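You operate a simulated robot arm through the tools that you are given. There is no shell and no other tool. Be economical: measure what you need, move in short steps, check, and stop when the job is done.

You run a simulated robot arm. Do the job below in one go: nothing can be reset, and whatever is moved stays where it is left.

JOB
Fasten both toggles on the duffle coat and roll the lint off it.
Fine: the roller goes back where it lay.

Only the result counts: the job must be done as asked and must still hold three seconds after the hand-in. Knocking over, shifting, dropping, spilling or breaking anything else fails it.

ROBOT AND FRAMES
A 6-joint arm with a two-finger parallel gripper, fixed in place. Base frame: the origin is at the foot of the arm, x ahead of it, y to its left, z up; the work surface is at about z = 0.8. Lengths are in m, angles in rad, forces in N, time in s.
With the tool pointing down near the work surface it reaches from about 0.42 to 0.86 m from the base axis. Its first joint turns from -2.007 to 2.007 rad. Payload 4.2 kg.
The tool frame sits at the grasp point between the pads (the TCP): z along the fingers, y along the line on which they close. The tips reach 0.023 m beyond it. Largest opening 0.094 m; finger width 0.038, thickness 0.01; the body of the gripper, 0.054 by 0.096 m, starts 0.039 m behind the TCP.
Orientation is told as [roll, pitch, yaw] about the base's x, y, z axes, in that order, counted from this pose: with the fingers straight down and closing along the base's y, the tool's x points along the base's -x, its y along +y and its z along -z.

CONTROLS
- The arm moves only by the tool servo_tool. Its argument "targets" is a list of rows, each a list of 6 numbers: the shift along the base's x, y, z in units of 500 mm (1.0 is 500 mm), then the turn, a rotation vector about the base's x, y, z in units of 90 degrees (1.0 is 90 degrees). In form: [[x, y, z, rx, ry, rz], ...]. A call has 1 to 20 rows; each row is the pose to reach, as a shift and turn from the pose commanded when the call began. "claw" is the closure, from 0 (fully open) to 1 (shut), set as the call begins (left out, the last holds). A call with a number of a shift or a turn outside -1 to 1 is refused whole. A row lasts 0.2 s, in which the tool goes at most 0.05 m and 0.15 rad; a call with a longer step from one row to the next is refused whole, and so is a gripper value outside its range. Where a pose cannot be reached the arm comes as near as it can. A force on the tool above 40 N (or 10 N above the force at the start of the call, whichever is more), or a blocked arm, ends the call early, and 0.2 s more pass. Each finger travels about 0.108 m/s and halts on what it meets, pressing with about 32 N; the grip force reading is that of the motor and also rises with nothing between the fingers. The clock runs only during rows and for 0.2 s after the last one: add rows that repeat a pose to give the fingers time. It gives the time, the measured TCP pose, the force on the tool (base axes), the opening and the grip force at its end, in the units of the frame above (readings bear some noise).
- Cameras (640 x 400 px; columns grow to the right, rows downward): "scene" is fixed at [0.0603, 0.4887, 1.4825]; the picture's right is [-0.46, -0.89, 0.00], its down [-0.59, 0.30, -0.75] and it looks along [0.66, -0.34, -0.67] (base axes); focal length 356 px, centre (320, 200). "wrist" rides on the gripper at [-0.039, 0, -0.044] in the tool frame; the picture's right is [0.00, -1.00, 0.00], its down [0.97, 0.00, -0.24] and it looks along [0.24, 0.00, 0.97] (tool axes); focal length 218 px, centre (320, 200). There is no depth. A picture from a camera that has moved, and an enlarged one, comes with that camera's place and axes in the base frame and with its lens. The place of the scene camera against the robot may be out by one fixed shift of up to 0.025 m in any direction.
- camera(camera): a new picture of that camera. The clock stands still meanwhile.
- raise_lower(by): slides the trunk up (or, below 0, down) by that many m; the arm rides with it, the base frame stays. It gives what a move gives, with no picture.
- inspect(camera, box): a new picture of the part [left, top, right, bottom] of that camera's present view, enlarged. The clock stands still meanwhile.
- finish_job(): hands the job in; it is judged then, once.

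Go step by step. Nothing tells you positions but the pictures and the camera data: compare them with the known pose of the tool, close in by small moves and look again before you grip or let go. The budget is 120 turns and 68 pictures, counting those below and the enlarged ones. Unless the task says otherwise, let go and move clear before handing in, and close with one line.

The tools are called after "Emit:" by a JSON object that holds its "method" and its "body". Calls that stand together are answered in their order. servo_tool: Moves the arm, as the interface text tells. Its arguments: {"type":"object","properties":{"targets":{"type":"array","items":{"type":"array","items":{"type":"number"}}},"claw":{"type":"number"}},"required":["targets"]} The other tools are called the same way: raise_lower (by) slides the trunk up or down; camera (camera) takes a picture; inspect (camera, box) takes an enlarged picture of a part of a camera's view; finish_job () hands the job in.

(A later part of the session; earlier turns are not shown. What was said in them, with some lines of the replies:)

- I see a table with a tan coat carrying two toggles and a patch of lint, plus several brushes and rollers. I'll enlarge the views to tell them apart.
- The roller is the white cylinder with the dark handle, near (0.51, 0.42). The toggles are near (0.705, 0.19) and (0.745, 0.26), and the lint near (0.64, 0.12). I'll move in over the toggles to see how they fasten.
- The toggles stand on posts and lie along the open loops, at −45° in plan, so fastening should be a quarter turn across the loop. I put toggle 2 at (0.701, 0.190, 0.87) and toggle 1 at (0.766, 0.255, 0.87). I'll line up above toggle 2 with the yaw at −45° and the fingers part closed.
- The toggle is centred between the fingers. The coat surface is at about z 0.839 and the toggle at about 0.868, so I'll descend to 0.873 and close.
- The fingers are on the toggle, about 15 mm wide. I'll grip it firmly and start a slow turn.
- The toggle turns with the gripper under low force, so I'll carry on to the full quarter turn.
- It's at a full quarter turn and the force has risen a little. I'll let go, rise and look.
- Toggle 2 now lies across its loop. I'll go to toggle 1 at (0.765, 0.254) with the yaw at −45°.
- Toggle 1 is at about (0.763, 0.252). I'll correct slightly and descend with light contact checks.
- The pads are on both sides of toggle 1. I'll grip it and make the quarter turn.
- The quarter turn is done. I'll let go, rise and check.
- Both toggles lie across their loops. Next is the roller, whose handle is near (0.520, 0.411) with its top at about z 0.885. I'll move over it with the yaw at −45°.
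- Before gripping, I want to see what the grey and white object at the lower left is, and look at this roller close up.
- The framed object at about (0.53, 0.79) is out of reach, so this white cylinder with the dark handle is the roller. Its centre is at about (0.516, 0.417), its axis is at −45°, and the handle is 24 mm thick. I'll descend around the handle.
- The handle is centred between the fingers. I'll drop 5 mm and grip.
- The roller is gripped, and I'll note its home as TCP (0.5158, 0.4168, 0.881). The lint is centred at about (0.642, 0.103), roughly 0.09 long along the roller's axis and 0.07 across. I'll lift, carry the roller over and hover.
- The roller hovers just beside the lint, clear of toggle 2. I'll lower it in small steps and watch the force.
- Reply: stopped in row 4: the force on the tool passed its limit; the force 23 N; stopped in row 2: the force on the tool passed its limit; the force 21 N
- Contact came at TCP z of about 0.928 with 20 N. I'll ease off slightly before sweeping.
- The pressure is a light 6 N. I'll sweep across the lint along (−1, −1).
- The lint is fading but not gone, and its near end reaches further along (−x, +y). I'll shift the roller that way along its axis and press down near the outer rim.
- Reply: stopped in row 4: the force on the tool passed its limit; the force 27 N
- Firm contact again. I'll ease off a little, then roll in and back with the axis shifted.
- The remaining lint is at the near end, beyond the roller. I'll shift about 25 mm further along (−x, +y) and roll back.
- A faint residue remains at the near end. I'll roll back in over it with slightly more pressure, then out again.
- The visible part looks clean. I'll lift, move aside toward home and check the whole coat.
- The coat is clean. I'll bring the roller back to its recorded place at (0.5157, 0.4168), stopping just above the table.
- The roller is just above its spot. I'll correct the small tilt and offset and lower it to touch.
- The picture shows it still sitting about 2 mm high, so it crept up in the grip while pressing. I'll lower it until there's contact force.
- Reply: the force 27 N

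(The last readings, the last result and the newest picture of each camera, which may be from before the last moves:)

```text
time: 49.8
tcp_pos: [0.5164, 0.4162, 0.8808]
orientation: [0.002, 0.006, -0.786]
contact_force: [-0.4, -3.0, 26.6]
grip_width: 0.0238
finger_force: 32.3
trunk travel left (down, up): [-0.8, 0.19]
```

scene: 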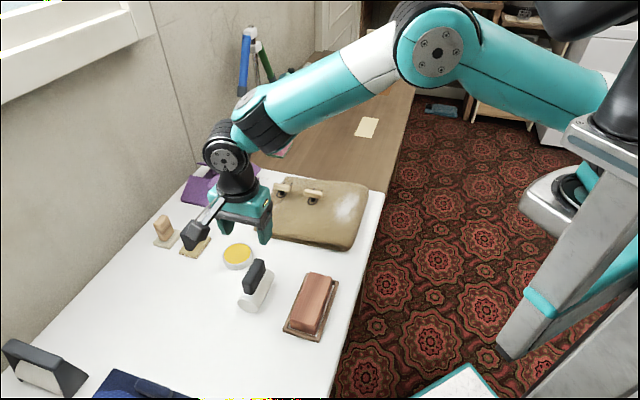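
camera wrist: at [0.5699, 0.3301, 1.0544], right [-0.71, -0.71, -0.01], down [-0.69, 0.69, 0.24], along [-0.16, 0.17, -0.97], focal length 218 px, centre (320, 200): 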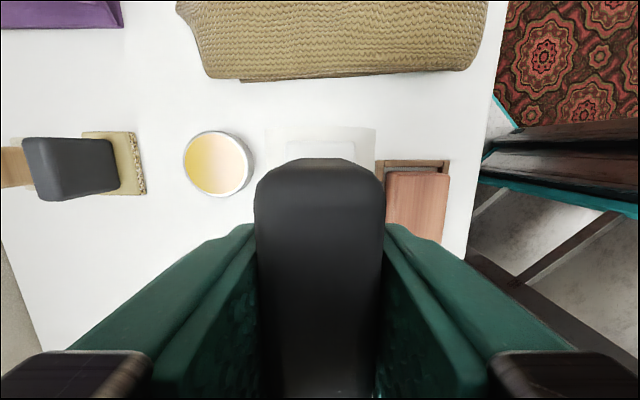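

It's down on the table. I'll relax the pressure, open gently and rise.

Emit:
{"method": "servo_tool", "body": {"targets": [[0, 0, 0.003, 0, 0, 0], [0, 0, 0.003, 0, 0, 0]]}}

Emit:
{"method": "servo_tool", "body": {"targets": [[0, 0, 0, 0, 0, 0], [0, 0, 0, 0, 0, 0], [0, 0, 0, 0, 0, 0]], "claw": 0.3}}

Emit:
{"method": "servo_tool", "body": {"targets": [[0, 0, 0.03, 0, 0, 0], [0, 0, 0.09, 0, 0, 0], [0, 0, 0.17, 0, 0, 0], [0, 0, 0.262, 0, 0, 0], [0, 0, 0.262, 0, 0, 0]]}}

Emit:
{"method": "inspect", "body": {"camera": "wrist", "box": [270, 130, 370, 260]}}

Emit:
{"method": "inspect", "body": {"camera": "scene", "box": [225, 245, 305, 320]}}

```text
time: 50.4
tcp_pos: [0.5148, 0.4171, 0.8808]
orientation: [0.001, 0.007, -0.787]
contact_force: [3.5, -0.2, 21.0]
grip_width: 0.0239
finger_force: 32.5
trunk travel left (down, up): [-0.8, 0.19]
```

```text
time: 51.2
tcp_pos: [0.516, 0.4163, 0.8787]
orientation: [-0.004, 0.008, -0.786]
contact_force: [-0.4, -0.2, 0.4]
grip_width: 0.0657
finger_force: 0.0
trunk travel left (down, up): [-0.8, 0.19]
```

```text
time: 52.4
tcp_pos: [0.515, 0.4159, 1.0128]
orientation: [-0.004, 0.006, -0.786]
contact_force: [0.2, -0.1, -0.4]
grip_width: 0.066
finger_force: 0.1
trunk travel left (down, up): [-0.8, 0.19]
```

```text
3.08 times, centred on (320, 195) of wrist
camera zoom: at [0.5435, 0.3886, 1.0563], right [-0.71, -0.71, 0.0], down [-0.68, 0.69, 0.25], along [-0.18, 0.17, -0.97], focal length 672 px, centre (320, 215)
```

zoom: 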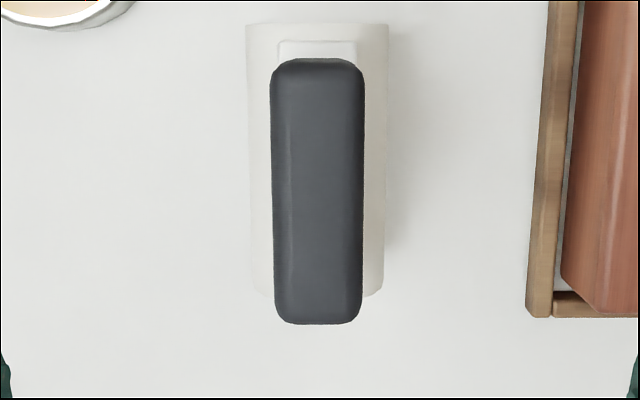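

```text
5.33 times, centred on (265, 282) of scene
camera zoom: at [0.0603, 0.4887, 1.4825], right [-0.46, -0.89, 0.0], down [-0.59, 0.3, -0.75], along [0.66, -0.34, -0.67], focal length 1899 px, centre (613, -240)
```

zoom: 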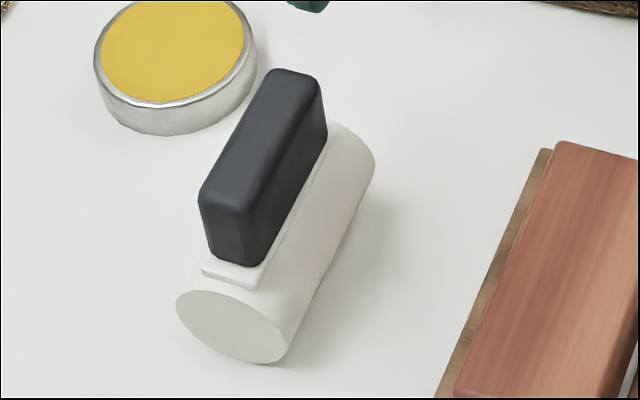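

The roller is back within about 2 mm of where it lay. I'll rise clear and take a last look.

Emit:
{"method": "servo_tool", "body": {"targets": [[0, 0, 0.08, 0, 0, 0], [0, 0, 0.16, 0, 0, 0], [-0.04, 0, 0.24, 0, 0, 0], [-0.04, 0, 0.3, 0, 0, 0], [-0.04, 0, 0.3, 0, 0, 0]]}}

Emit:
{"method": "camera", "body": {"camera": "scene"}}

Emit:
{"method": "inspect", "body": {"camera": "scene", "box": [240, 160, 400, 260]}}

```text
time: 53.6
tcp_pos: [0.4958, 0.4149, 1.1636]
orientation: [-0.003, 0.007, -0.785]
contact_force: [-0.4, 0.6, 0.0]
grip_width: 0.0658
finger_force: 0.1
trunk travel left (down, up): [-0.8, 0.19]
```

```text
28 pictures are left
```

scene: 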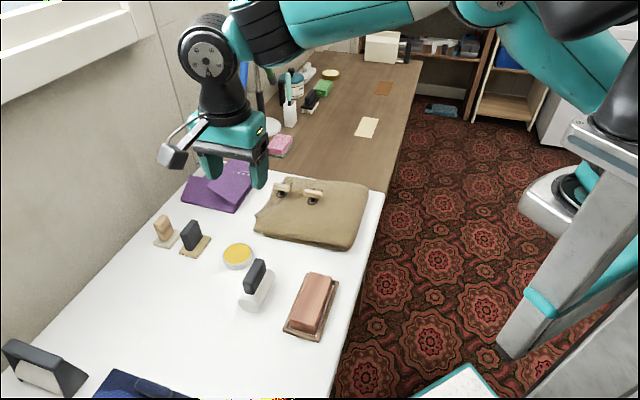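

```text
4.00 times, centred on (320, 210) of scene
camera zoom: at [0.0603, 0.4887, 1.4825], right [-0.46, -0.89, 0.0], down [-0.59, 0.3, -0.75], along [0.66, -0.34, -0.67], focal length 1424 px, centre (320, 160)
```

zoom: 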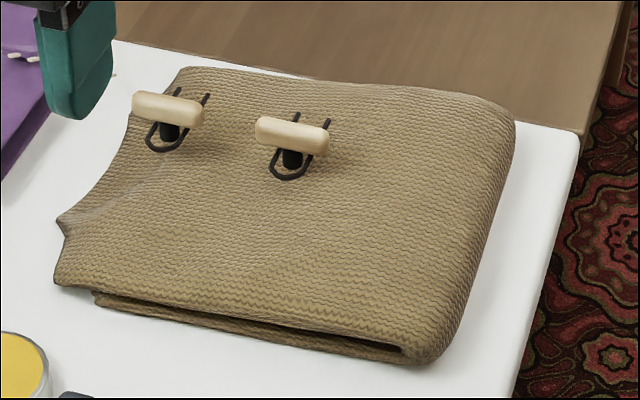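

Both toggles are across their loops, the lint is gone, the roller is back and nothing else looks disturbed. I'll hand it in.

Emit:
{"method": "finish_job", "body": {}}

```text
The job is handed in.
```

Both toggles are fastened, the lint is rolled off the coat, and the roller is back within about 2 mm of where it lay; the coat itself shifted about 2 mm during the rolling.
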